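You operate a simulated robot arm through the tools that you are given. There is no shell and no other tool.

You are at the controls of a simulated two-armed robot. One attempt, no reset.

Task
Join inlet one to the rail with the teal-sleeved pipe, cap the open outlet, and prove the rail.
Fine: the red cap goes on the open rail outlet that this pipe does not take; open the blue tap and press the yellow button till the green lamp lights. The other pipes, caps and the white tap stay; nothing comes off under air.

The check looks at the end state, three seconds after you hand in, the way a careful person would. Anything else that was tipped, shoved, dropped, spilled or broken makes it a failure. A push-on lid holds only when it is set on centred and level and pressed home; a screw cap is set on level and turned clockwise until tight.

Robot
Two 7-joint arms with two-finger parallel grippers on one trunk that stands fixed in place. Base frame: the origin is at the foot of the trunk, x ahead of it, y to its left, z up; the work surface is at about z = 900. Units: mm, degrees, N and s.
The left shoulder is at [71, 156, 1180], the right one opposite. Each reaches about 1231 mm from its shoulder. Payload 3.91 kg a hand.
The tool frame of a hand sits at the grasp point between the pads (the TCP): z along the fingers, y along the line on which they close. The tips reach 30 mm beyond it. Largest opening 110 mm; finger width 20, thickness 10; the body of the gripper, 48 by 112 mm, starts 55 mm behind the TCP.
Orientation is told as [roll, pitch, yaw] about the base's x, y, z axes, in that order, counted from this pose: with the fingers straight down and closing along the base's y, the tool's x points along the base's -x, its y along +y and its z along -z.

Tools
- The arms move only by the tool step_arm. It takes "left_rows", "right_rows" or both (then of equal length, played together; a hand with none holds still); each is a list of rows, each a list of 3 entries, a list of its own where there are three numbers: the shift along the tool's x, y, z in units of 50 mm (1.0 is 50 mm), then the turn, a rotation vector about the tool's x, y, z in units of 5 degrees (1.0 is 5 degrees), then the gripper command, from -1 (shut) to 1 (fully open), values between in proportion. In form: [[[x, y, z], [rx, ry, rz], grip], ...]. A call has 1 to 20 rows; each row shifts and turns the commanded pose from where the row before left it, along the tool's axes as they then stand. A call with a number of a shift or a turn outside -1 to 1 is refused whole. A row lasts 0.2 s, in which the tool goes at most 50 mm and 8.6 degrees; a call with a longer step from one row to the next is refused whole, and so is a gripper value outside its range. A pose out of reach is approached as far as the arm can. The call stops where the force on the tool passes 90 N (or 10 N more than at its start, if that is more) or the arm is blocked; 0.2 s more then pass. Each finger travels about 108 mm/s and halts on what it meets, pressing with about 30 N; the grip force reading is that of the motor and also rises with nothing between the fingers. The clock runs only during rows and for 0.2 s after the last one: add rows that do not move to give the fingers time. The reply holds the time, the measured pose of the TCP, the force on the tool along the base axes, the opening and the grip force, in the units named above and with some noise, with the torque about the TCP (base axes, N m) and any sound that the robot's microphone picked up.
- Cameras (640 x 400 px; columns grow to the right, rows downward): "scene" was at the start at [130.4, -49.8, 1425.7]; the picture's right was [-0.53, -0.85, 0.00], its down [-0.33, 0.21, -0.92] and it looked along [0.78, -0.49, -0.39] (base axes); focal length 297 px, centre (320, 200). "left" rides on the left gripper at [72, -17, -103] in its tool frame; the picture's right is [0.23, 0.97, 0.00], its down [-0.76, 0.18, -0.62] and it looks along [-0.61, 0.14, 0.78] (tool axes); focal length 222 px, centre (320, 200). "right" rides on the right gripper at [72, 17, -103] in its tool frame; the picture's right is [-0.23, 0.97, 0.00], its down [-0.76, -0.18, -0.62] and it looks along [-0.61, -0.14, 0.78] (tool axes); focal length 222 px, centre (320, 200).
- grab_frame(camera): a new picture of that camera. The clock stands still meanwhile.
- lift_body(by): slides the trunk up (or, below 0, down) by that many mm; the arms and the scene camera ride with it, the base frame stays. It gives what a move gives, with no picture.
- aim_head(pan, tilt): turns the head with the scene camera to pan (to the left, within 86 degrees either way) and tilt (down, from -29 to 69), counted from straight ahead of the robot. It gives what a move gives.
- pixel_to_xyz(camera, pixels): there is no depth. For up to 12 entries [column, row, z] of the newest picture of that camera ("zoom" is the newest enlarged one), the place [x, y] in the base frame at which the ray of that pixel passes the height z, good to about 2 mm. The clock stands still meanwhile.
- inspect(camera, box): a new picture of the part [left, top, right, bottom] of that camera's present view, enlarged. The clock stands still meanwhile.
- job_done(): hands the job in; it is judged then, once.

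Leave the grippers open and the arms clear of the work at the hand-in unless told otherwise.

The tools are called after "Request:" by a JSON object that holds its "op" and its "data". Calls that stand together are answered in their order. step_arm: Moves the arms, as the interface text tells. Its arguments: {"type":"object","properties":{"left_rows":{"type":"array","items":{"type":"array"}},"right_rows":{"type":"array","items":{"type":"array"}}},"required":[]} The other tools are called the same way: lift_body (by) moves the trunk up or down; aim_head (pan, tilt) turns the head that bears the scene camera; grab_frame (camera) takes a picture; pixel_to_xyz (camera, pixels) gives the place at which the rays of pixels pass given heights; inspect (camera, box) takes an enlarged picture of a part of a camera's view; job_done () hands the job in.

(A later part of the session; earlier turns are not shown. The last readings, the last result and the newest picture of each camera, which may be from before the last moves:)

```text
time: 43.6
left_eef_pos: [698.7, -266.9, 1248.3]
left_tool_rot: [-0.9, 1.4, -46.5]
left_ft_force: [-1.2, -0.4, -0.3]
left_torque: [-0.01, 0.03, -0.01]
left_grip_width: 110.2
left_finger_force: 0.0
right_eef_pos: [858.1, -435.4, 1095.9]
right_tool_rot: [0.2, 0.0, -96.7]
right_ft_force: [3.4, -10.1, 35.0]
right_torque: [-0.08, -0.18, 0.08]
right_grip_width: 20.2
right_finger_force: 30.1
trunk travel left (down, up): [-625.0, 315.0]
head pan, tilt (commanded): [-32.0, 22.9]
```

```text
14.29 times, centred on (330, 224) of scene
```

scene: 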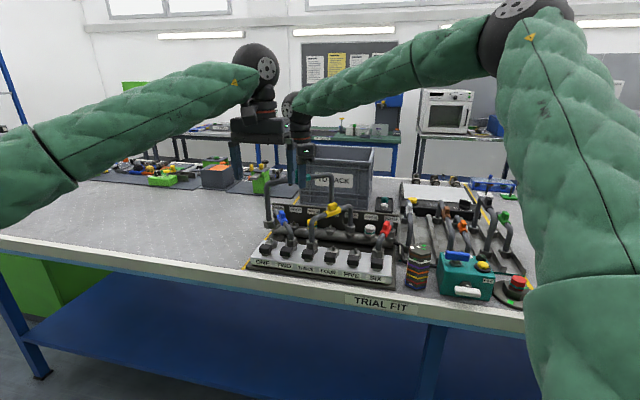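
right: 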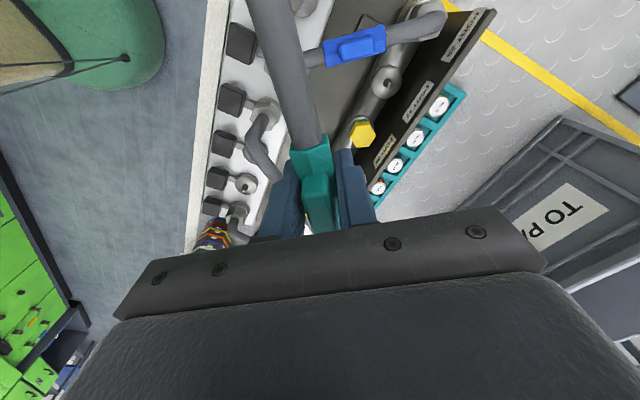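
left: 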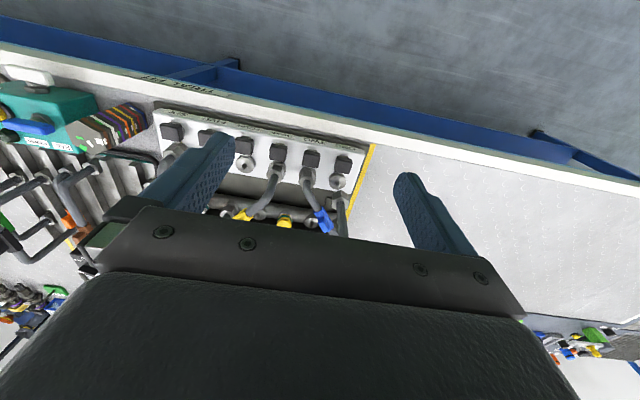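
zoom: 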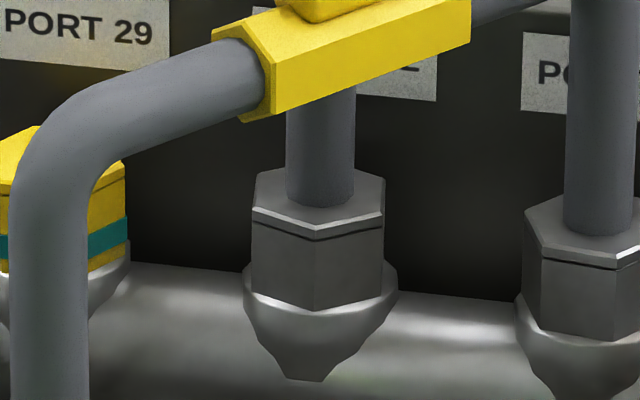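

Both ends bear evenly (35 N, small torque) and both nuts look flush on their seats like their neighbours, but no click was reported. I'll press a bit harder with 2 mm more.

Request:
{"op": "step_arm", "data": {"right_rows": [[[0, 0, 0.02], [0, 0, 0], -1], [[0, 0, 0.02], [0, 0, 0], -1], [[0, 0, 0], [0, 0, 0], -1]]}}

```text
time: 44.4
left_eef_pos: [698.7, -267.4, 1247.2]
left_tool_rot: [-0.8, 1.3, -46.4]
left_ft_force: [-0.6, 0.0, -0.2]
left_torque: [0.01, 0.02, 0.0]
left_grip_width: 109.9
left_finger_force: 0.0
right_eef_pos: [855.9, -435.9, 1093.7]
right_tool_rot: [0.2, 0.0, -96.8]
right_ft_force: [4.7, -8.4, 39.6]
right_torque: [0.01, -0.26, 0.02]
right_grip_width: 20.1
right_finger_force: 30.0
trunk travel left (down, up): [-625.0, 315.0]
head pan, tilt (commanded): [-32.0, 22.9]
```

The force levels off near 40 N because the fingers start to slip on the sleeve. I'll ease the hand up 3 mm, open the fingers and rise clear, then check how the pipe sits.

Request:
{"op": "step_arm", "data": {"right_rows": [[[0, 0, -0.03], [0, 0, 0], -1], [[0, 0, -0.02], [0, 0, 0], -1], [[0, 0, 0], [0, 0, 0], -1]]}}

```text
time: 45.2
left_eef_pos: [701.4, -267.5, 1245.5]
left_tool_rot: [-0.8, 1.4, -46.4]
left_ft_force: [0.3, 0.7, 0.6]
left_torque: [-0.02, -0.02, 0.01]
left_grip_width: 110.1
left_finger_force: 0.0
right_eef_pos: [856.2, -435.0, 1092.2]
right_tool_rot: [-0.1, 0.0, -96.6]
right_ft_force: [1.4, 1.1, 17.1]
right_torque: [0.04, 0.1, 0.0]
right_grip_width: 19.9
right_finger_force: 30.4
trunk travel left (down, up): [-625.0, 315.0]
head pan, tilt (commanded): [-32.0, 22.9]
```

There are still 17 N of preload. I'll ease 1 mm more and then open the fingers to about 42 mm.

Request:
{"op": "step_arm", "data": {"right_rows": [[[0, 0, -0.025], [0, 0, 0], -1], [[0, 0, 0], [0, 0, 0], -0.24], [[0, 0, 0], [0, 0, 0], -0.24], [[0, 0, 0], [0, 0, 0], -0.24]]}}

Request:
{"op": "inspect", "data": {"camera": "scene", "box": [240, 160, 370, 241]}}

```text
time: 46.2
left_eef_pos: [702.3, -268.4, 1245.2]
left_tool_rot: [-0.9, 1.6, -46.4]
left_ft_force: [0.3, 0.5, 1.4]
left_torque: [0.03, 0.06, 0.04]
left_grip_width: 109.9
left_finger_force: 0.0
right_eef_pos: [860.4, -436.4, 1092.9]
right_tool_rot: [0.0, 0.0, -96.7]
right_ft_force: [-0.5, 1.5, -0.4]
right_torque: [-0.01, -0.02, 0.04]
right_grip_width: 41.9
right_finger_force: 0.1
trunk travel left (down, up): [-625.0, 315.0]
head pan, tilt (commanded): [-32.0, 22.9]
```

```text
4.92 times, centred on (305, 200) of scene
```

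zoom: 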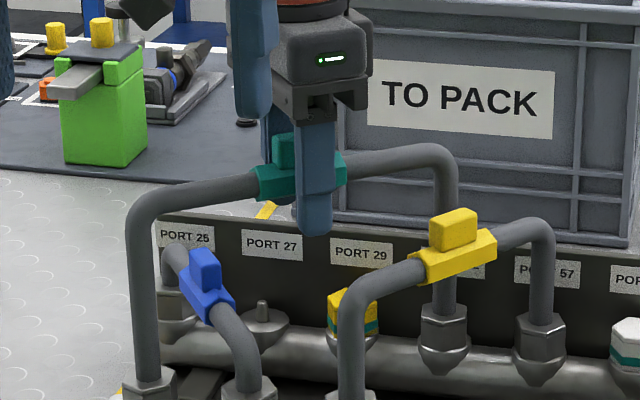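

The pipe stands by itself with the fingers open. I'll raise the right hand straight up 100 mm and look at the seating from both cameras.

Request:
{"op": "step_arm", "data": {"right_rows": [[[0, 0, -0.5], [0, 0, 0], -0.24], [[0, 0, -0.75], [0, 0, 0], -0.24], [[0, 0, -0.75], [0, 0, 0], -0.24], [[0, 0, 0], [0, 0, 0], -0.24]]}}

Request:
{"op": "inspect", "data": {"camera": "scene", "box": [240, 170, 370, 260]}}

Request:
{"op": "inspect", "data": {"camera": "scene", "box": [262, 222, 286, 250]}}

Request:
{"op": "inspect", "data": {"camera": "scene", "box": [318, 210, 350, 238]}}

Request:
{"op": "inspect", "data": {"camera": "left", "box": [240, 150, 370, 230]}}

```text
time: 47.2
left_eef_pos: [702.0, -269.3, 1245.5]
left_tool_rot: [-0.9, 1.4, -46.5]
left_ft_force: [0.1, -0.8, -0.1]
left_torque: [0.02, 0.03, 0.03]
left_grip_width: 109.8
left_finger_force: 0.1
right_eef_pos: [859.2, -438.7, 1194.5]
right_tool_rot: [-0.1, 0.0, -96.7]
right_ft_force: [0.7, -0.8, -0.4]
right_torque: [-0.02, 0.0, 0.01]
right_grip_width: 41.5
right_finger_force: 0.0
trunk travel left (down, up): [-625.0, 315.0]
head pan, tilt (commanded): [-32.0, 22.9]
```

```text
4.44 times, centred on (305, 215) of scene
```

zoom: 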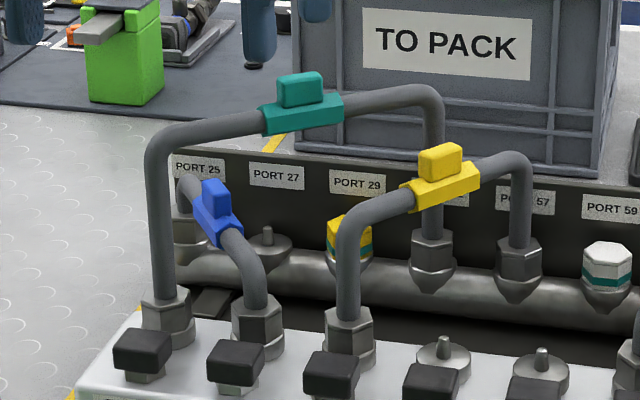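

```text
14.29 times, centred on (274, 236) of scene
```

zoom: 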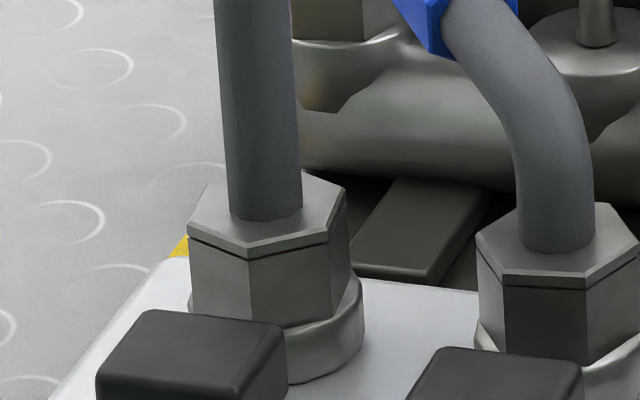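

```text
14.29 times, centred on (334, 224) of scene
```

zoom: 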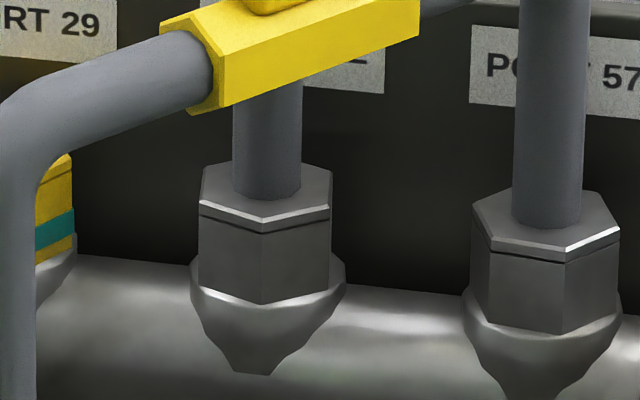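

```text
4.92 times, centred on (305, 190) of left
```

zoom: 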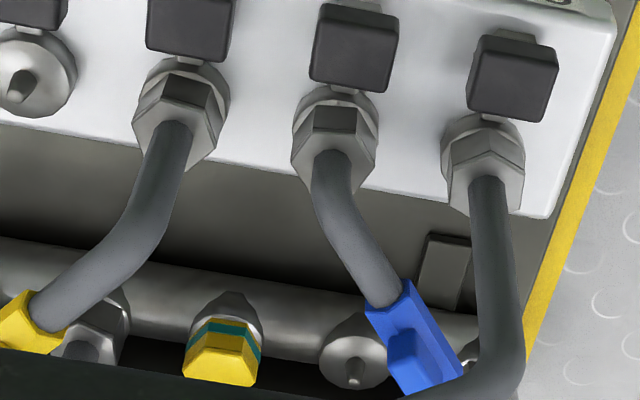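

Both teal nuts sit flush, at the same depth as their neighbours TWO and 57. To be sure they are pressed home I'll close the fingers and push on the flat top of the teal tab, midway between the ends.

Request:
{"op": "step_arm", "data": {"right_rows": [[[0, 0, 0], [0, 0, 0], -1], [[0, 0, 0], [0, 0, 0], -1], [[0, 0, 0.35], [0, 0, 0], -1], [[0, 0, 0.35], [0, 0, 0], -1], [[0, 0, 0], [0, 0, 0], -1]]}}

Request:
{"op": "inspect", "data": {"camera": "scene", "box": [270, 140, 350, 200]}}

Request:
{"op": "inspect", "data": {"camera": "right", "box": [220, 60, 420, 240]}}

```text
time: 48.4
left_eef_pos: [701.6, -267.8, 1244.2]
left_tool_rot: [-0.9, 1.5, -46.4]
left_ft_force: [0.3, -0.3, 0.1]
left_torque: [0.03, 0.01, -0.01]
left_grip_width: 109.9
left_finger_force: 0.0
right_eef_pos: [857.9, -436.9, 1160.0]
right_tool_rot: [0.0, 0.0, -96.7]
right_ft_force: [-0.3, 0.1, 1.0]
right_torque: [0.0, -0.03, -0.01]
right_grip_width: 0.0
right_finger_force: 30.1
trunk travel left (down, up): [-625.0, 315.0]
head pan, tilt (commanded): [-32.0, 22.9]
```

```text
6.67 times, centred on (310, 170) of scene
```

zoom: 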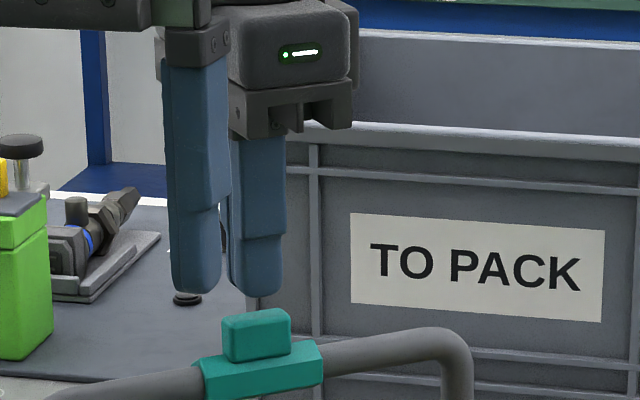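

```text
2.22 times, centred on (320, 150) of right
```

zoom: 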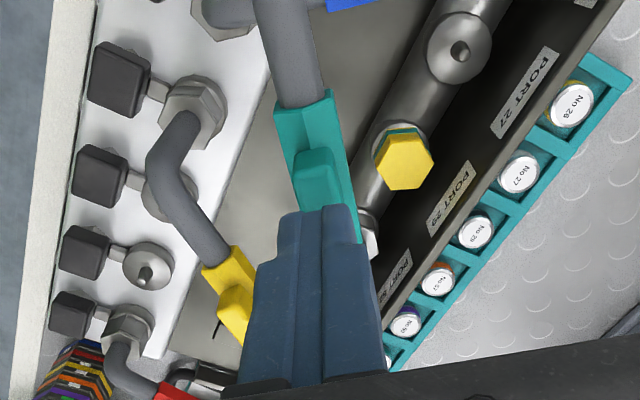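

The closed fingertips are right above the tab. I'll shift 4 mm towards ONE, lower to contact, and press until about 60–70 N.

Request:
{"op": "step_arm", "data": {"right_rows": [[[0.08, 0, 0.1], [0, 0, 0], -1], [[0, 0, 0.04], [0, 0, 0], -1], [[0, 0, 0.04], [0, 0, 0], -1], [[0, 0, 0.04], [0, 0, 0], -1]]}}

```text
time: 49.4
left_eef_pos: [700.7, -268.1, 1246.2]
left_tool_rot: [-0.9, 1.5, -46.4]
left_ft_force: [0.5, 0.3, -0.1]
left_torque: [0.0, -0.03, -0.04]
left_grip_width: 110.0
left_finger_force: 0.1
right_eef_pos: [860.8, -432.0, 1148.5]
right_tool_rot: [0.0, 0.0, -96.6]
right_ft_force: [0.8, -1.8, 7.1]
right_torque: [-0.08, -0.05, 0.04]
right_grip_width: 0.1
right_finger_force: 30.5
trunk travel left (down, up): [-625.0, 315.0]
head pan, tilt (commanded): [-32.0, 22.9]
```

Contact at TCP z 1148.5 with 7 N. I'll press in 2 mm rows.

Request:
{"op": "step_arm", "data": {"right_rows": [[[0, 0, 0.04], [0, 0, 0], -1], [[0, 0, 0.04], [0, 0, 0], -1], [[0, 0, 0.02], [0, 0, 0], -1], [[0, 0, 0], [0, 0, 0], -1]]}}

```text
time: 50.4
left_eef_pos: [697.9, -267.2, 1247.4]
left_tool_rot: [-0.8, 1.3, -46.3]
left_ft_force: [-0.1, 0.1, -1.0]
left_torque: [-0.01, 0.04, 0.01]
left_grip_width: 110.0
left_finger_force: 0.1
right_eef_pos: [855.7, -431.5, 1148.8]
right_tool_rot: [0.4, 0.0, -96.7]
right_ft_force: [2.2, -11.7, 48.9]
right_torque: [-0.38, -0.13, -0.05]
right_grip_width: 0.1
right_finger_force: 30.2
trunk travel left (down, up): [-625.0, 315.0]
head pan, tilt (commanded): [-32.0, 22.9]
```

It holds 49 N without any give, so it is seated. I'll add one last short press and then lift away.

Request:
{"op": "step_arm", "data": {"right_rows": [[[0, 0, 0.03], [0, 0, 0], -1], [[0, 0, 0], [0, 0, 0], -1]]}}

Request:
{"op": "step_arm", "data": {"right_rows": [[[0, 0, -0.06], [0, 0, 0], -1], [[0, 0, -0.1], [0, 0, 0], -1], [[0, 0, -0.5], [0, 0, 0], -1], [[0, 0, -0.8], [0, 0, 0], -1], [[0, 0, -0.8], [0, 0, 0], -1], [[0, 0, 0], [0, 0, 0], -1]]}}

Request:
{"op": "inspect", "data": {"camera": "scene", "box": [240, 170, 370, 260]}}

Request:
{"op": "inspect", "data": {"camera": "left", "box": [240, 150, 370, 230]}}

```text
time: 51.0
left_eef_pos: [696.0, -267.6, 1247.7]
left_tool_rot: [-0.8, 1.3, -46.5]
left_ft_force: [-0.2, -0.2, 0.3]
left_torque: [0.0, -0.06, 0.01]
left_grip_width: 109.8
left_finger_force: 0.2
right_eef_pos: [854.5, -432.0, 1149.1]
right_tool_rot: [0.4, 0.0, -96.7]
right_ft_force: [3.1, -14.6, 65.0]
right_torque: [-0.48, -0.21, -0.05]
right_grip_width: 0.2
right_finger_force: 29.9
trunk travel left (down, up): [-625.0, 315.0]
head pan, tilt (commanded): [-32.0, 22.9]
```

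```text
time: 52.4
left_eef_pos: [701.9, -267.4, 1245.2]
left_tool_rot: [-1.0, 1.5, -46.4]
left_ft_force: [-0.1, 0.6, -0.6]
left_torque: [-0.03, 0.0, -0.01]
left_grip_width: 110.1
left_finger_force: 0.0
right_eef_pos: [859.6, -433.3, 1255.9]
right_tool_rot: [-0.1, 0.0, -96.6]
right_ft_force: [0.3, 0.3, 0.2]
right_torque: [0.07, 0.04, 0.0]
right_grip_width: 0.0
right_finger_force: 30.2
trunk travel left (down, up): [-625.0, 315.0]
head pan, tilt (commanded): [-32.0, 22.9]
```

```text
4.44 times, centred on (305, 215) of scene
```

zoom: 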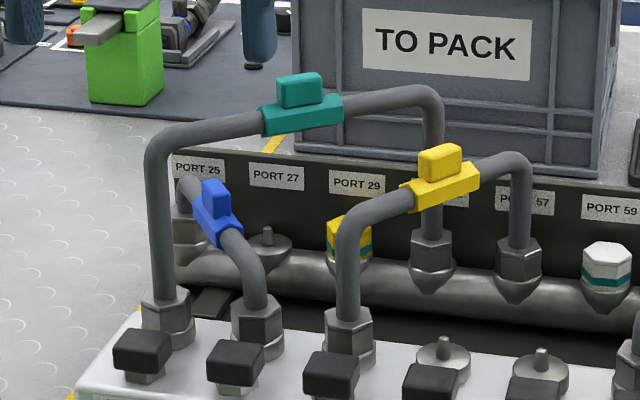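

```text
4.92 times, centred on (305, 190) of left
```

zoom: 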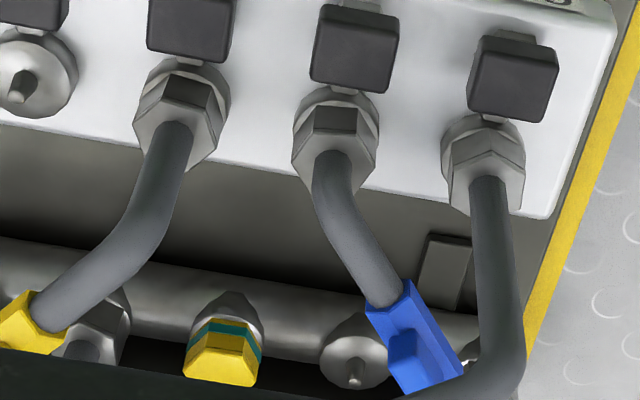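

The teal pipe is on and took 65 N without moving. Next is the red cap, so I'll raise the right hand, turn back to yaw -45 and travel to a viewing place near the teal box and the red cap.

Request:
{"op": "step_arm", "data": {"right_rows": [[[0, 0, -0.8], [0, 0, 0], -1], [[0, 0, -0.8], [0, 0, 0], -1], [[0, 0, -0.8], [0, 0, 0], -1], [[0, 0, 0], [0, 0, -1], -1], [[0, 0, 0], [0, 0, -1], -1], [[0, 0, 0], [0, 0, -1], -1], [[0, 0, 0], [0, 0, -1], -1], [[0, 0, 0], [0, 0, -1], -1], [[0, 0, 0], [0, 0, -1], -1], [[0, 0, 0], [0, 0, -1], -1], [[0, 0, 0], [0, 0, -1], -1], [[0, 0, 0], [0, 0, -1], -1], [[0, 0, 0], [0, 0, -1], -1], [[0, 0, 0], [0, 0, -0.34], -1]]}}

Request:
{"op": "step_arm", "data": {"right_rows": [[[0.245, -0.942, 0], [0, 0, 0], -1], [[0.245, -0.942, 0], [0, 0, 0], -1], [[0.245, -0.942, 0], [0, 0, 0], -1], [[0.245, -0.942, 0], [0, 0, 0], -1], [[0.245, -0.942, 0], [0, 0, 0], -1], [[0.245, -0.942, 0], [0, 0, 0], -1], [[0.245, -0.942, 0], [0, 0, 0], -1], [[0.245, -0.942, 0], [0, 0, 0], -1], [[0.245, -0.942, 0], [0, 0, 0], -1], [[0.245, -0.942, 0], [0, 0, 0], -1], [[0, 0, 0], [0, 0, 0], -1]]}}

Request:
{"op": "grab_frame", "data": {"camera": "right"}}

Request:
{"op": "inspect", "data": {"camera": "right", "box": [200, 40, 400, 180]}}

```text
time: 55.4
left_eef_pos: [702.2, -268.5, 1245.0]
left_tool_rot: [-1.0, 1.5, -46.4]
left_ft_force: [-0.5, -0.7, 0.6]
left_torque: [0.04, 0.02, -0.05]
left_grip_width: 110.0
left_finger_force: 0.1
right_eef_pos: [860.9, -433.9, 1375.4]
right_tool_rot: [-0.1, -0.1, -45.1]
right_ft_force: [-0.4, 0.0, -0.7]
right_torque: [0.02, -0.01, 0.01]
right_grip_width: 0.0
right_finger_force: 29.7
trunk travel left (down, up): [-625.0, 315.0]
head pan, tilt (commanded): [-32.0, 22.9]
```

```text
time: 57.8
left_eef_pos: [702.1, -267.1, 1245.0]
left_tool_rot: [-1.0, 1.4, -46.4]
left_ft_force: [0.3, 0.2, 0.1]
left_torque: [-0.01, -0.01, 0.0]
left_grip_width: 110.0
left_finger_force: 0.0
right_eef_pos: [440.0, -677.0, 1376.0]
right_tool_rot: [-0.1, 0.0, -45.0]
right_ft_force: [0.3, 0.6, 0.0]
right_torque: [-0.02, 0.02, -0.01]
right_grip_width: 0.0
right_finger_force: 29.8
trunk travel left (down, up): [-625.0, 315.0]
head pan, tilt (commanded): [-32.0, 22.9]
```

```text
taken
```

right: 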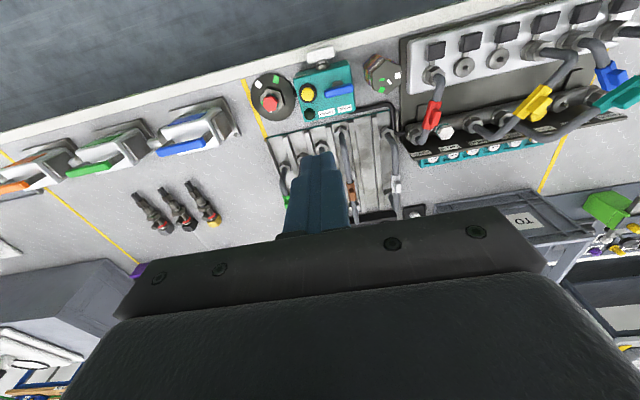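

```text
2.86 times, centred on (300, 110) of right
```

zoom: 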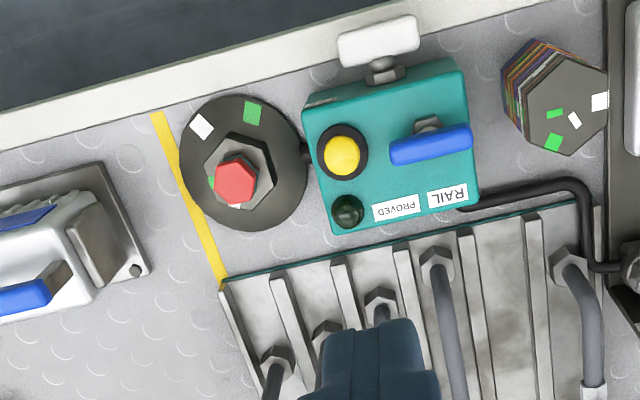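

The red cap sits on the dark hex post, and the white tap, blue tap, lamp and button are all clear from above. I'll look at the cap and the box from the scene camera too and get rays.

Request:
{"op": "inspect", "data": {"camera": "scene", "box": [490, 265, 550, 310]}}

Request:
{"op": "inspect", "data": {"camera": "scene", "box": [430, 240, 510, 310]}}

Request:
{"op": "grab_frame", "data": {"camera": "scene"}}

```text
8.89 times, centred on (520, 288) of scene
```

zoom: 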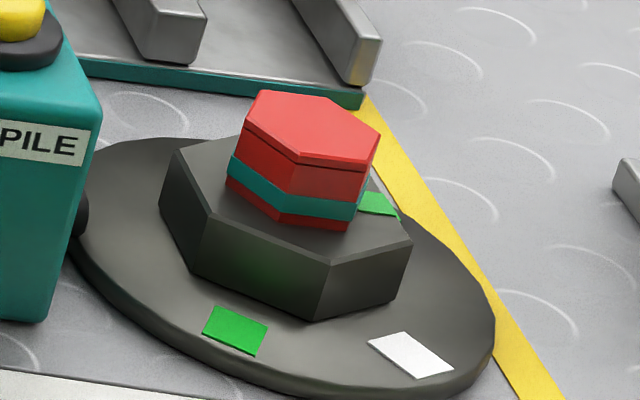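

```text
5.71 times, centred on (470, 275) of scene
```

zoom: 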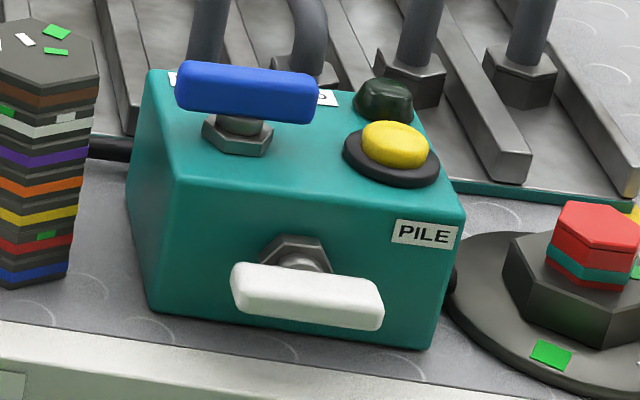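

```text
taken
```

scene: 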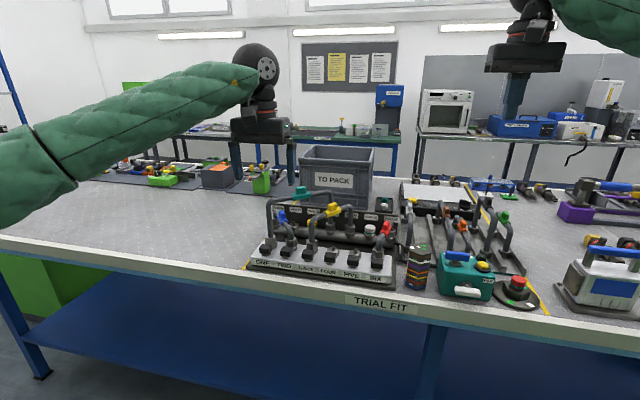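

I'll read the cap-top rays from the scene view (519.2,279.2) and the right view (270.2,103.7), along with the button top and the blue handle.

Request:
{"op": "pixel_to_xyz", "data": {"camera": "scene", "pixels": [[519.2, 279.2, 940], [519.2, 279.2, 1000], [482.9, 264.8, 960], [482.9, 264.8, 1020], [456.8, 256, 980], [456.8, 256, 1040], [452.5, 261.4, 960], [452.5, 261.4, 1020]]}}

Request:
{"op": "pixel_to_xyz", "data": {"camera": "right", "pixels": [[270.2, 103.7, 940], [270.2, 103.7, 1000], [307.7, 94.4, 960], [307.7, 94.4, 1020], [338.5, 89.5, 980], [338.5, 89.5, 1040], [310, 114, 960], [310, 114, 1020]]}}

```text
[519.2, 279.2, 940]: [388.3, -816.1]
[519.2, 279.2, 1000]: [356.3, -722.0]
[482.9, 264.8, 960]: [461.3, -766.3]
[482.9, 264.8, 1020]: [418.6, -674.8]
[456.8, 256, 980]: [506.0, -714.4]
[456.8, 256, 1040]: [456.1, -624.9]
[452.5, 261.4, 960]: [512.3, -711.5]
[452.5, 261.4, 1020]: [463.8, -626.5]
```

```text
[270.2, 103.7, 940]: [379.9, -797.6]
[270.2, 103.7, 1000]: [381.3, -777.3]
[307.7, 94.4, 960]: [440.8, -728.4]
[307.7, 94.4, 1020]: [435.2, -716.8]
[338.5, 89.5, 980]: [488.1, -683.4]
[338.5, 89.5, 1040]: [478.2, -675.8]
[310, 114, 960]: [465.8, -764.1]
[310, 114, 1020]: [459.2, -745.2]
```

Triangulation puts the red cap top at about (380,-792) z≈955, the yellow button top at about (438,-723) z≈989, and the blue handle centre at about (484,-680) z≈1004. I'll move the right hand above the red cap with the fingers at 55 mm and look at its hex orientation.

Request:
{"op": "step_arm", "data": {"right_rows": [[[-0.13, -0.412, 0.853], [0, 0, 0], 0], [[-0.13, -0.412, 0.853], [0, 0, 0], 0], [[-0.13, -0.412, 0.853], [0, 0, 0], 0], [[-0.13, -0.412, 0.853], [0, 0, 0], 0], [[-0.13, -0.412, 0.853], [0, 0, 0], 0], [[-0.13, -0.412, 0.853], [0, 0, 0], 0], [[0, 0, 0], [0, 0, 0], 0], [[0, 0, 0], [0, 0, 0], 0]]}}

Request:
{"op": "grab_frame", "data": {"camera": "right"}}

Request:
{"op": "inspect", "data": {"camera": "right", "box": [250, 60, 390, 160]}}

```text
time: 59.6
left_eef_pos: [701.3, -269.9, 1245.3]
left_tool_rot: [-0.9, 1.4, -46.5]
left_ft_force: [-0.9, -0.5, 0.5]
left_torque: [-0.04, 0.0, 0.01]
left_grip_width: 110.0
left_finger_force: 0.0
right_eef_pos: [376.8, -795.0, 1119.0]
right_tool_rot: [0.0, 0.0, -45.0]
right_ft_force: [0.6, 0.5, 0.6]
right_torque: [-0.02, -0.03, 0.02]
right_grip_width: 55.1
right_finger_force: 0.0
trunk travel left (down, up): [-625.0, 315.0]
head pan, tilt (commanded): [-32.0, 22.9]
```

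```text
taken
```

right: 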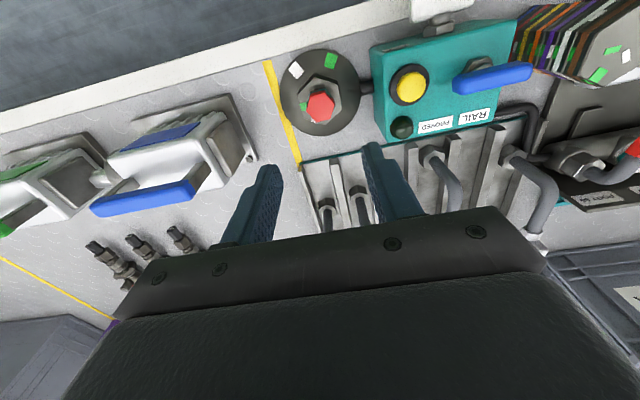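

```text
4.00 times, centred on (320, 110) of right
```

zoom: 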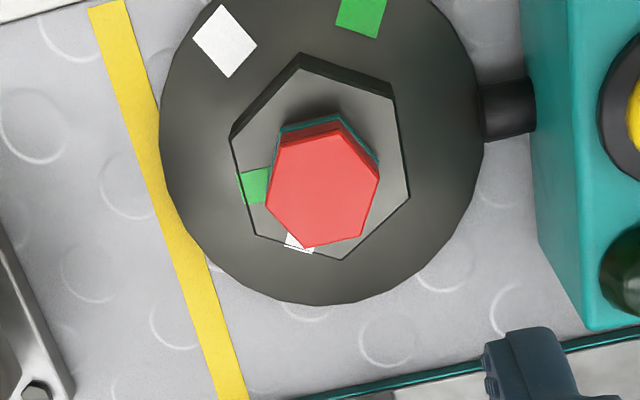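

The cap centre is right on the approach axis (320,107). Its flats face the tool's ±x direction, so for a flat-to-flat grip I need to turn 32° more, to yaw -77. I'll turn, correct 1.7 mm and descend part way.

Request:
{"op": "step_arm", "data": {"right_rows": [[[-0.034, 0, 0], [0, 0, 1], -0.05], [[0, 0, 0], [0, 0, 1], -0.05], [[0, 0, 0], [0, 0, 1], -0.05], [[0, 0, 0], [0, 0, 1], -0.05], [[0, 0, 0], [0, 0, 1], -0.05], [[0, 0, 0], [0, 0, 1], -0.05], [[0, 0, 0], [0, 0, 0.4], -0.05], [[0, 0, 0.7], [0, 0, 0], -0.05], [[0, 0, 0.7], [0, 0, 0], -0.05], [[0, 0, 0], [0, 0, 0], -0.05], [[0, 0, 0], [0, 0, 0], -0.05]]}}

Request:
{"op": "inspect", "data": {"camera": "right", "box": [230, 60, 410, 200]}}

Request:
{"op": "inspect", "data": {"camera": "scene", "box": [470, 230, 570, 310]}}

```text
time: 62.0
left_eef_pos: [701.3, -267.2, 1245.3]
left_tool_rot: [-0.8, 1.5, -46.4]
left_ft_force: [0.4, -0.6, 0.6]
left_torque: [0.01, 0.0, -0.01]
left_grip_width: 110.2
left_finger_force: 0.1
right_eef_pos: [379.5, -796.9, 1047.8]
right_tool_rot: [0.1, 0.0, -77.0]
right_ft_force: [-0.5, 0.1, 0.2]
right_torque: [-0.02, -0.01, -0.01]
right_grip_width: 52.2
right_finger_force: 0.0
trunk travel left (down, up): [-625.0, 315.0]
head pan, tilt (commanded): [-32.0, 22.9]
```

```text
2.86 times, centred on (320, 130) of right
```

zoom: 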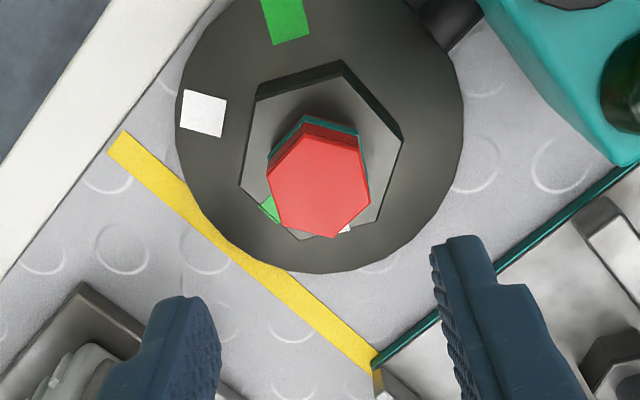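

```text
5.00 times, centred on (520, 270) of scene
```

zoom: 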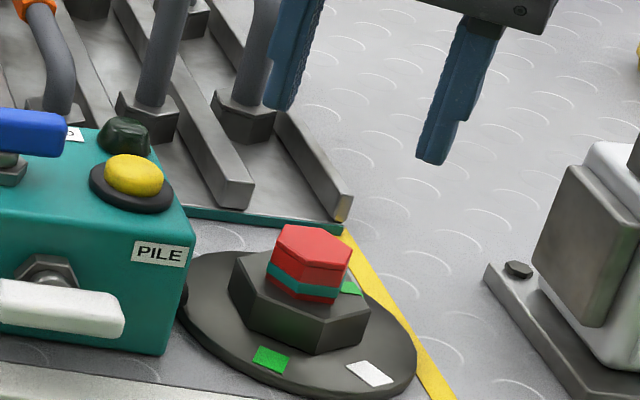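

Cap and fingers line up, with the flats now facing the pads. I'll descend 79 mm so the fingertips end about 3 mm above the dark post, then check.

Request:
{"op": "step_arm", "data": {"right_rows": [[[0, 0, 0.6], [0, 0, 0], -0.05], [[0, 0, 0.6], [0, 0, 0], -0.05], [[0, 0, 0.38], [0, 0, 0], -0.05], [[0, 0, 0], [0, 0, 0], -0.05], [[0, 0, 0], [0, 0, 0], -0.05]]}}

Request:
{"op": "inspect", "data": {"camera": "scene", "box": [480, 250, 560, 310]}}

Request:
{"op": "inspect", "data": {"camera": "right", "box": [230, 80, 410, 220]}}

```text
time: 63.2
left_eef_pos: [702.2, -268.4, 1244.0]
left_tool_rot: [-0.9, 1.5, -46.3]
left_ft_force: [-0.5, 0.4, 0.8]
left_torque: [0.04, -0.02, 0.0]
left_grip_width: 109.7
left_finger_force: 0.1
right_eef_pos: [381.3, -796.7, 969.9]
right_tool_rot: [0.0, 0.1, -77.0]
right_ft_force: [-0.5, 0.2, -0.1]
right_torque: [0.02, 0.02, 0.0]
right_grip_width: 52.3
right_finger_force: 0.1
trunk travel left (down, up): [-625.0, 315.0]
head pan, tilt (commanded): [-32.0, 22.9]
```

```text
6.67 times, centred on (520, 280) of scene
```

zoom: 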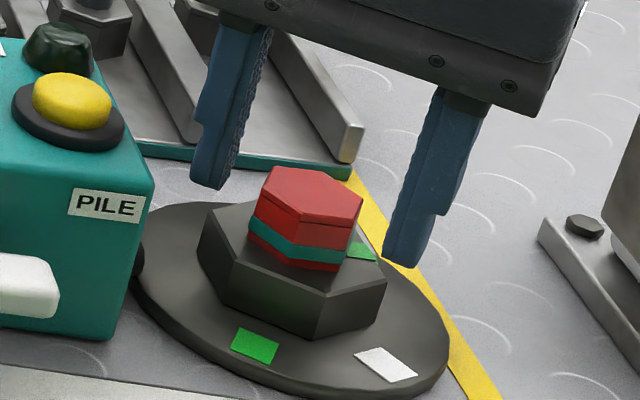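

```text
2.86 times, centred on (320, 150) of right
```

zoom: 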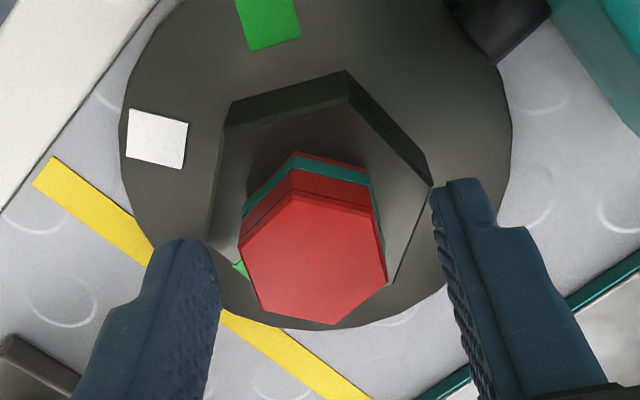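

The fingers straddle the cap with the tips below its mid-height. The cap centre is about 2 mm off towards the left pad, so I'll correct that and then close.

Request:
{"op": "step_arm", "data": {"right_rows": [[[0.03, -0.036, 0], [0, 0, 0], -0.05], [[0, 0, 0], [0, 0, 0], -0.05], [[0, 0, 0], [0, 0, 0], -1], [[0, 0, 0], [0, 0, 0], -1], [[0, 0, 0], [0, 0, 0], -1]]}}

Request:
{"op": "inspect", "data": {"camera": "scene", "box": [480, 250, 560, 310]}}

Request:
{"op": "inspect", "data": {"camera": "right", "box": [230, 80, 410, 220]}}

```text
time: 64.4
left_eef_pos: [700.8, -267.6, 1244.8]
left_tool_rot: [-0.9, 1.5, -46.4]
left_ft_force: [0.6, -0.4, 0.6]
left_torque: [0.02, 0.02, 0.01]
left_grip_width: 110.1
left_finger_force: 0.1
right_eef_pos: [378.6, -795.5, 970.0]
right_tool_rot: [0.0, 0.0, -77.0]
right_ft_force: [0.5, 0.0, 0.1]
right_torque: [-0.05, -0.01, -0.02]
right_grip_width: 37.4
right_finger_force: 29.9
trunk travel left (down, up): [-625.0, 315.0]
head pan, tilt (commanded): [-32.0, 22.9]
```

```text
6.67 times, centred on (520, 280) of scene
```

zoom: 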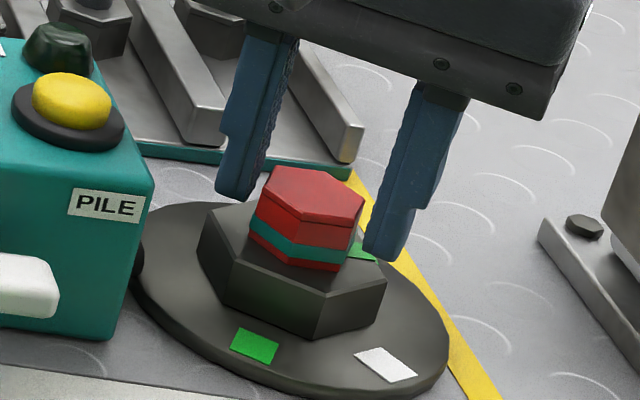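

```text
2.86 times, centred on (320, 150) of right
```

zoom: 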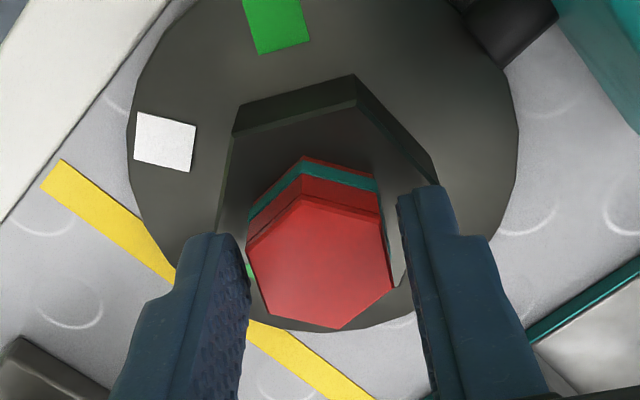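

The gripper stopped at 37.4 mm with 30 N, so the cap is held flat to flat. I'll pull straight up gently by 4 mm and watch the force, to learn whether it is pushed on or screwed.

Request:
{"op": "step_arm", "data": {"right_rows": [[[0, 0, -0.02], [0, 0, 0], -1], [[0, 0, -0.02], [0, 0, 0], -1], [[0, 0, -0.02], [0, 0, 0], -1], [[0, 0, -0.02], [0, 0, 0], -1], [[0, 0, 0], [0, 0, 0], -1]]}}

Request:
{"op": "inspect", "data": {"camera": "scene", "box": [480, 250, 560, 310]}}

```text
time: 65.6
left_eef_pos: [701.6, -268.7, 1245.4]
left_tool_rot: [-0.8, 1.5, -46.5]
left_ft_force: [0.0, -0.2, 0.2]
left_torque: [0.01, -0.01, 0.01]
left_grip_width: 110.0
left_finger_force: 0.0
right_eef_pos: [380.1, -794.2, 974.5]
right_tool_rot: [-0.1, -0.1, -77.1]
right_ft_force: [0.3, -0.2, -0.1]
right_torque: [-0.01, 0.02, 0.01]
right_grip_width: 36.6
right_finger_force: 30.4
trunk travel left (down, up): [-625.0, 315.0]
head pan, tilt (commanded): [-32.0, 22.9]
```

```text
6.67 times, centred on (520, 280) of scene
```

zoom: 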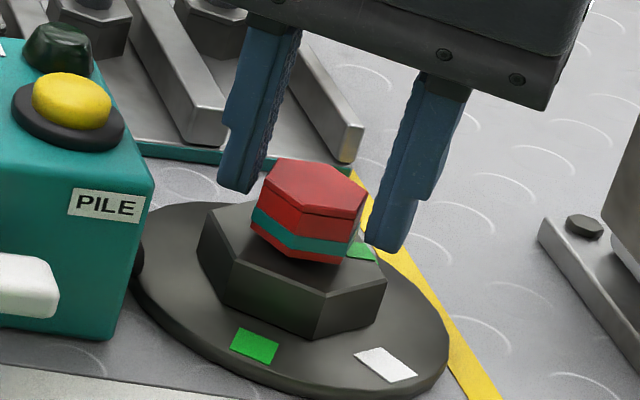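

It lifts freely, so it is a push-on cap with no hold force here. I'll raise it 60 mm and check that it sits level in the fingers.

Request:
{"op": "step_arm", "data": {"right_rows": [[[0, 0, -0.2], [0, 0, 0], -1], [[0, 0, -0.5], [0, 0, 0], -1], [[0, 0, -0.5], [0, 0, 0], -1], [[0, 0, 0], [0, 0, 0], -1]]}}

Request:
{"op": "inspect", "data": {"camera": "scene", "box": [480, 220, 560, 310]}}

Request:
{"op": "inspect", "data": {"camera": "right", "box": [230, 80, 410, 220]}}

```text
time: 66.6
left_eef_pos: [702.0, -268.5, 1243.6]
left_tool_rot: [-0.9, 1.5, -46.4]
left_ft_force: [0.5, -0.1, 0.4]
left_torque: [0.03, 0.0, 0.0]
left_grip_width: 110.0
left_finger_force: 0.0
right_eef_pos: [379.1, -794.4, 1035.8]
right_tool_rot: [0.0, 0.1, -77.0]
right_ft_force: [0.4, -0.9, 0.2]
right_torque: [0.0, -0.02, 0.0]
right_grip_width: 36.8
right_finger_force: 30.2
trunk travel left (down, up): [-625.0, 315.0]
head pan, tilt (commanded): [-32.0, 22.9]
```

```text
4.44 times, centred on (520, 265) of scene
```

zoom: 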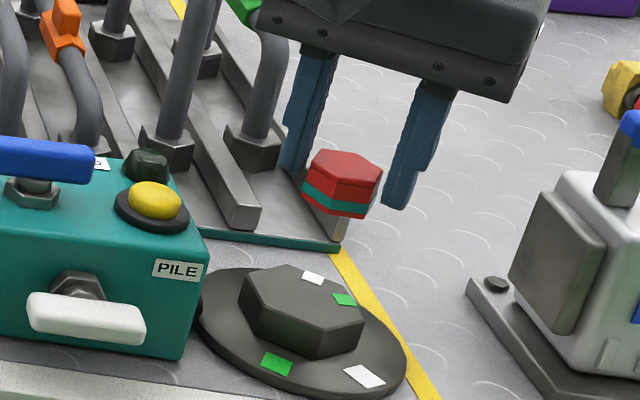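

```text
2.86 times, centred on (320, 150) of right
```

zoom: 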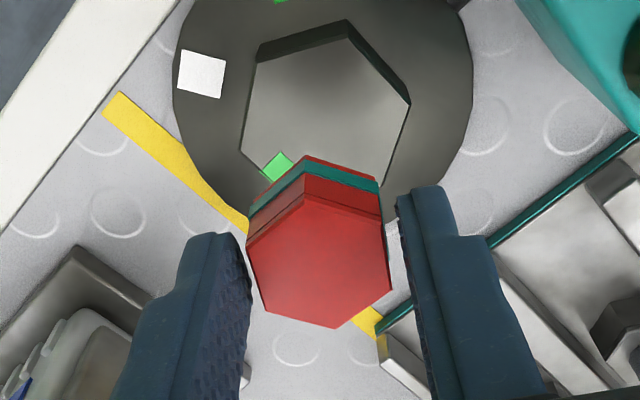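

The cap simply rested on the flat post and is held level in the fingers. Now I'll measure port 27's pin sharply from the left and scene cameras.

Request:
{"op": "inspect", "data": {"camera": "left", "box": [294, 208, 330, 232]}}

Request:
{"op": "inspect", "data": {"camera": "scene", "box": [282, 206, 310, 236]}}

Request:
{"op": "inspect", "data": {"camera": "scene", "box": [268, 185, 348, 245]}}

```text
16.00 times, centred on (312, 220) of left
```

zoom: 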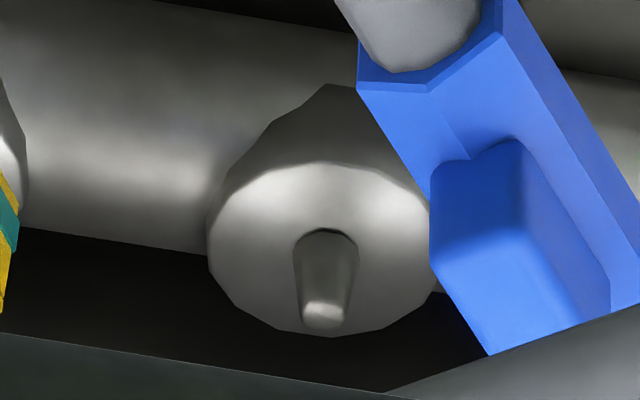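

```text
13.33 times, centred on (296, 221) of scene
```

zoom: 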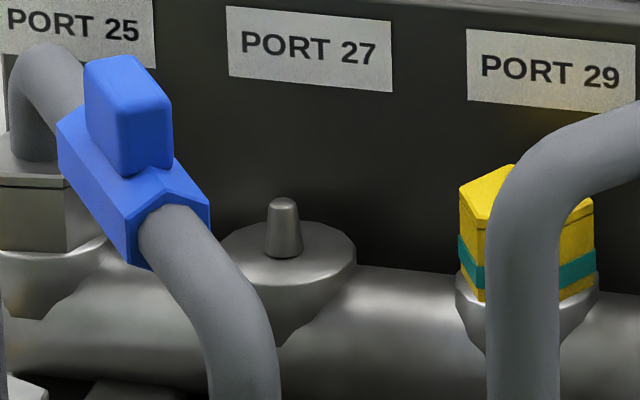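

```text
6.67 times, centred on (308, 215) of scene
```

zoom: 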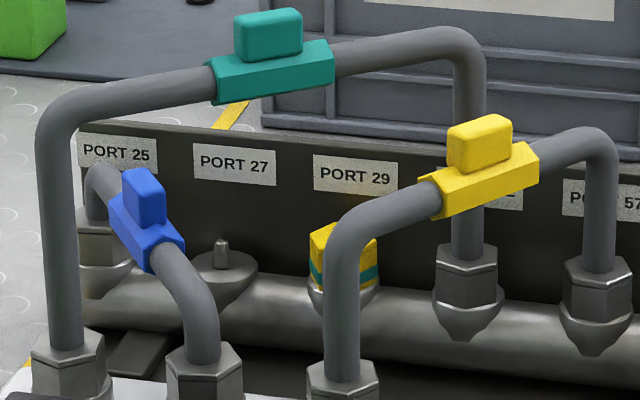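

I'll triangulate port 27's pin tip from left (312.19,227.19) and scene (293.3,221.15), and read the backplate's top edge above label 27 for clearance.

Request:
{"op": "pixel_to_xyz", "data": {"camera": "left", "pixels": [[312.19, 227.19, 960], [312.19, 227.19, 980], [312.19, 227.19, 970]]}}

Request:
{"op": "pixel_to_xyz", "data": {"camera": "scene", "pixels": [[293.3, 221.15, 960], [293.3, 221.15, 980], [293.3, 221.15, 970], [299, 206, 1000], [299, 206, 1020], [299, 206, 1010]]}}

```text
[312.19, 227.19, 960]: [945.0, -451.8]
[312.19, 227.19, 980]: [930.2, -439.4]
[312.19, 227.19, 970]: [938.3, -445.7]
```

```text
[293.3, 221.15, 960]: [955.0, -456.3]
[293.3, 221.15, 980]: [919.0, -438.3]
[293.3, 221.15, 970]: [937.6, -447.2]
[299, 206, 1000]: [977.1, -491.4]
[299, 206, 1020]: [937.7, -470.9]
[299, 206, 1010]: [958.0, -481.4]
```

Port 27's pin is at (938,-446) z 970, and the backplate is about 36 mm behind it with its top at z≈1011. With yaw -55 the hand body and camera clear the teal pipe by 10 mm or more. I'll raise the cap, turn to yaw -55 and travel to above port 27, stopping short first.

Request:
{"op": "step_arm", "data": {"right_rows": [[[0, 0, -0.82], [0, 0, 0], -1], [[0, 0, -0.82], [0, 0, 0], -1], [[0, 0, -0.82], [0, 0, 0], -1], [[0, 0, -0.82], [0, 0, 0], -1], [[0, 0, 0], [0, 0, -0.88], -1], [[0, 0, 0], [0, 0, -0.88], -1], [[0, 0, 0], [0, 0, -0.88], -1], [[0, 0, 0], [0, 0, -0.88], -1], [[0, 0, 0], [0, 0, -0.88], -1], [[-0.054, 0.94, 0], [0, 0, 0], -1], [[-0.054, 0.94, 0], [0, 0, 0], -1], [[-0.054, 0.94, 0], [0, 0, 0], -1], [[-0.054, 0.94, 0], [0, 0, 0], -1], [[-0.054, 0.94, 0], [0, 0, 0], -1], [[-0.054, 0.94, 0], [0, 0, 0], -1], [[-0.054, 0.94, 0], [0, 0, 0], -1], [[-0.054, 0.94, 0], [0, 0, 0], -1], [[-0.054, 0.94, 0], [0, 0, 0], -1], [[0, 0, 0], [0, 0, 0], -1]]}}

Request:
{"op": "grab_frame", "data": {"camera": "scene"}}

Request:
{"op": "grab_frame", "data": {"camera": "right"}}

```text
time: 70.6
left_eef_pos: [700.7, -270.0, 1244.7]
left_tool_rot: [-0.9, 1.4, -46.4]
left_ft_force: [0.0, -0.4, 0.2]
left_torque: [0.01, 0.0, -0.03]
left_grip_width: 110.2
left_finger_force: 0.1
right_eef_pos: [738.2, -572.7, 1198.6]
right_tool_rot: [0.1, 0.1, -55.0]
right_ft_force: [0.9, -0.3, -0.1]
right_torque: [-0.02, -0.04, -0.01]
right_grip_width: 31.8
right_finger_force: 30.5
trunk travel left (down, up): [-625.0, 315.0]
head pan, tilt (commanded): [-32.0, 22.9]
```

```text
taken
```

scene: 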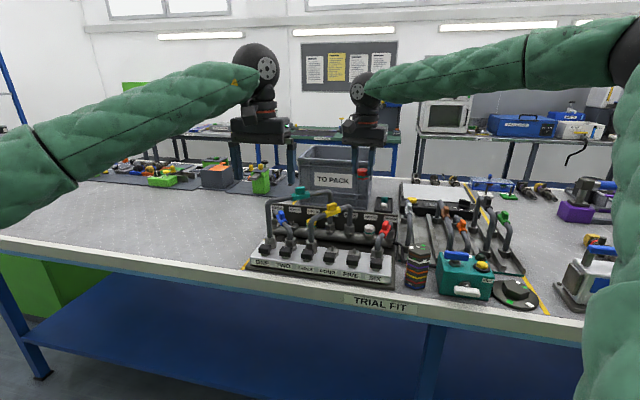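

```text
taken
```

right: 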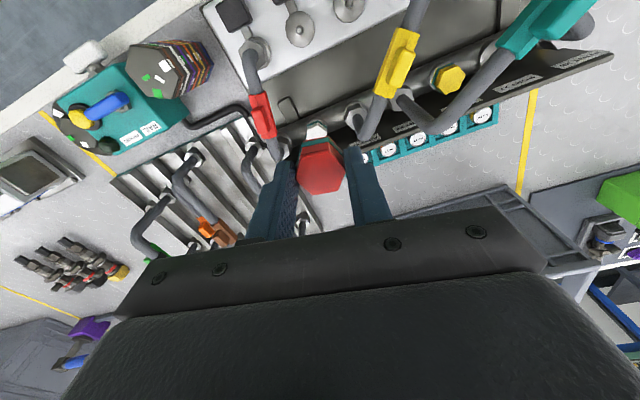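

The grip width dropped from 36.8 to 31.8 mm, so the cap has turned in the fingers and settled on its flats. I'll look closely at how it now sits.

Request:
{"op": "inspect", "data": {"camera": "right", "box": [230, 90, 410, 230]}}

Request:
{"op": "inspect", "data": {"camera": "scene", "box": [330, 140, 394, 188]}}

```text
2.86 times, centred on (320, 160) of right
```

zoom: 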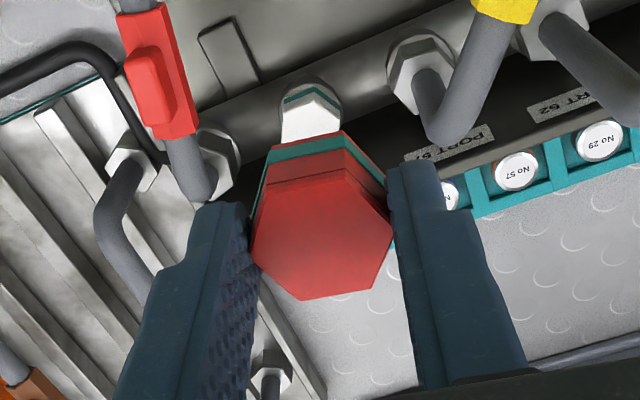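

```text
8.33 times, centred on (362, 164) of scene
```

zoom: 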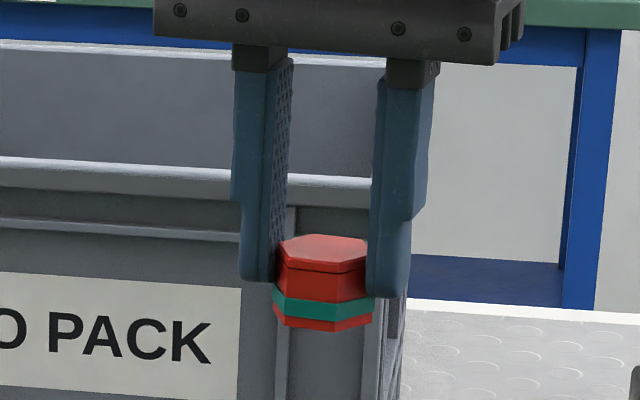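

I'll zoom in further on the held cap from both cameras to judge its seat, level and offset in the fingers.

Request:
{"op": "inspect", "data": {"camera": "right", "box": [280, 130, 360, 200]}}

Request:
{"op": "inspect", "data": {"camera": "scene", "box": [350, 155, 382, 183]}}

Request:
{"op": "grab_frame", "data": {"camera": "left"}}

```text
5.71 times, centred on (320, 165) of right
```

zoom: 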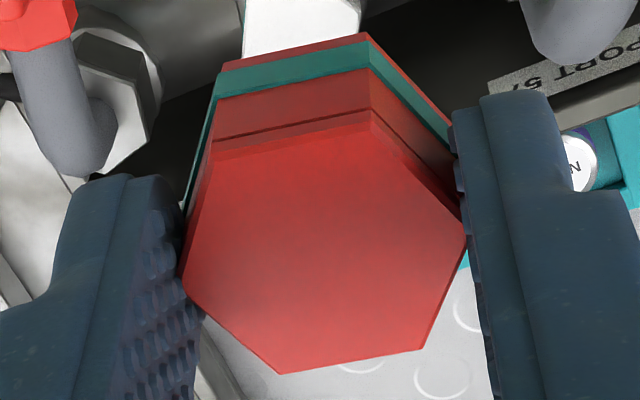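

```text
14.29 times, centred on (366, 169) of scene
```

zoom: 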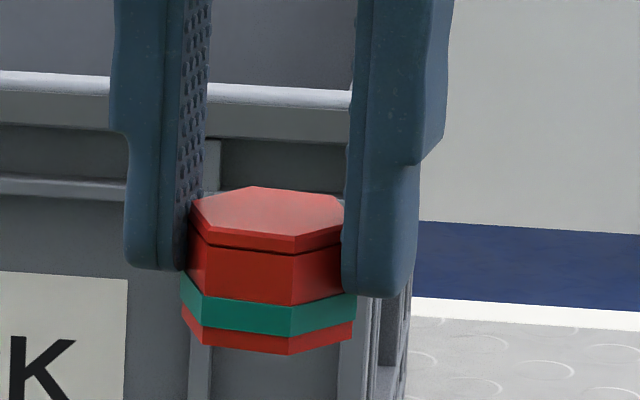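

```text
taken
```

left: 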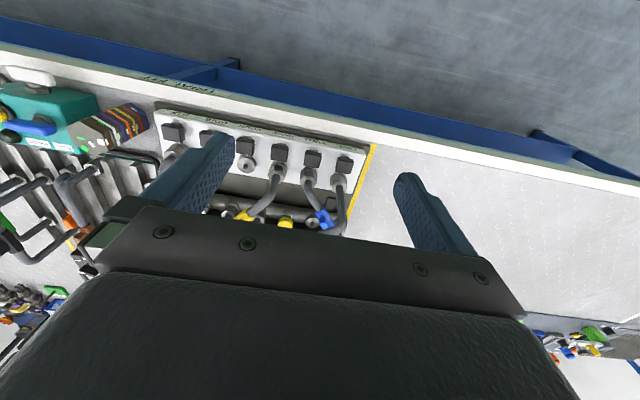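

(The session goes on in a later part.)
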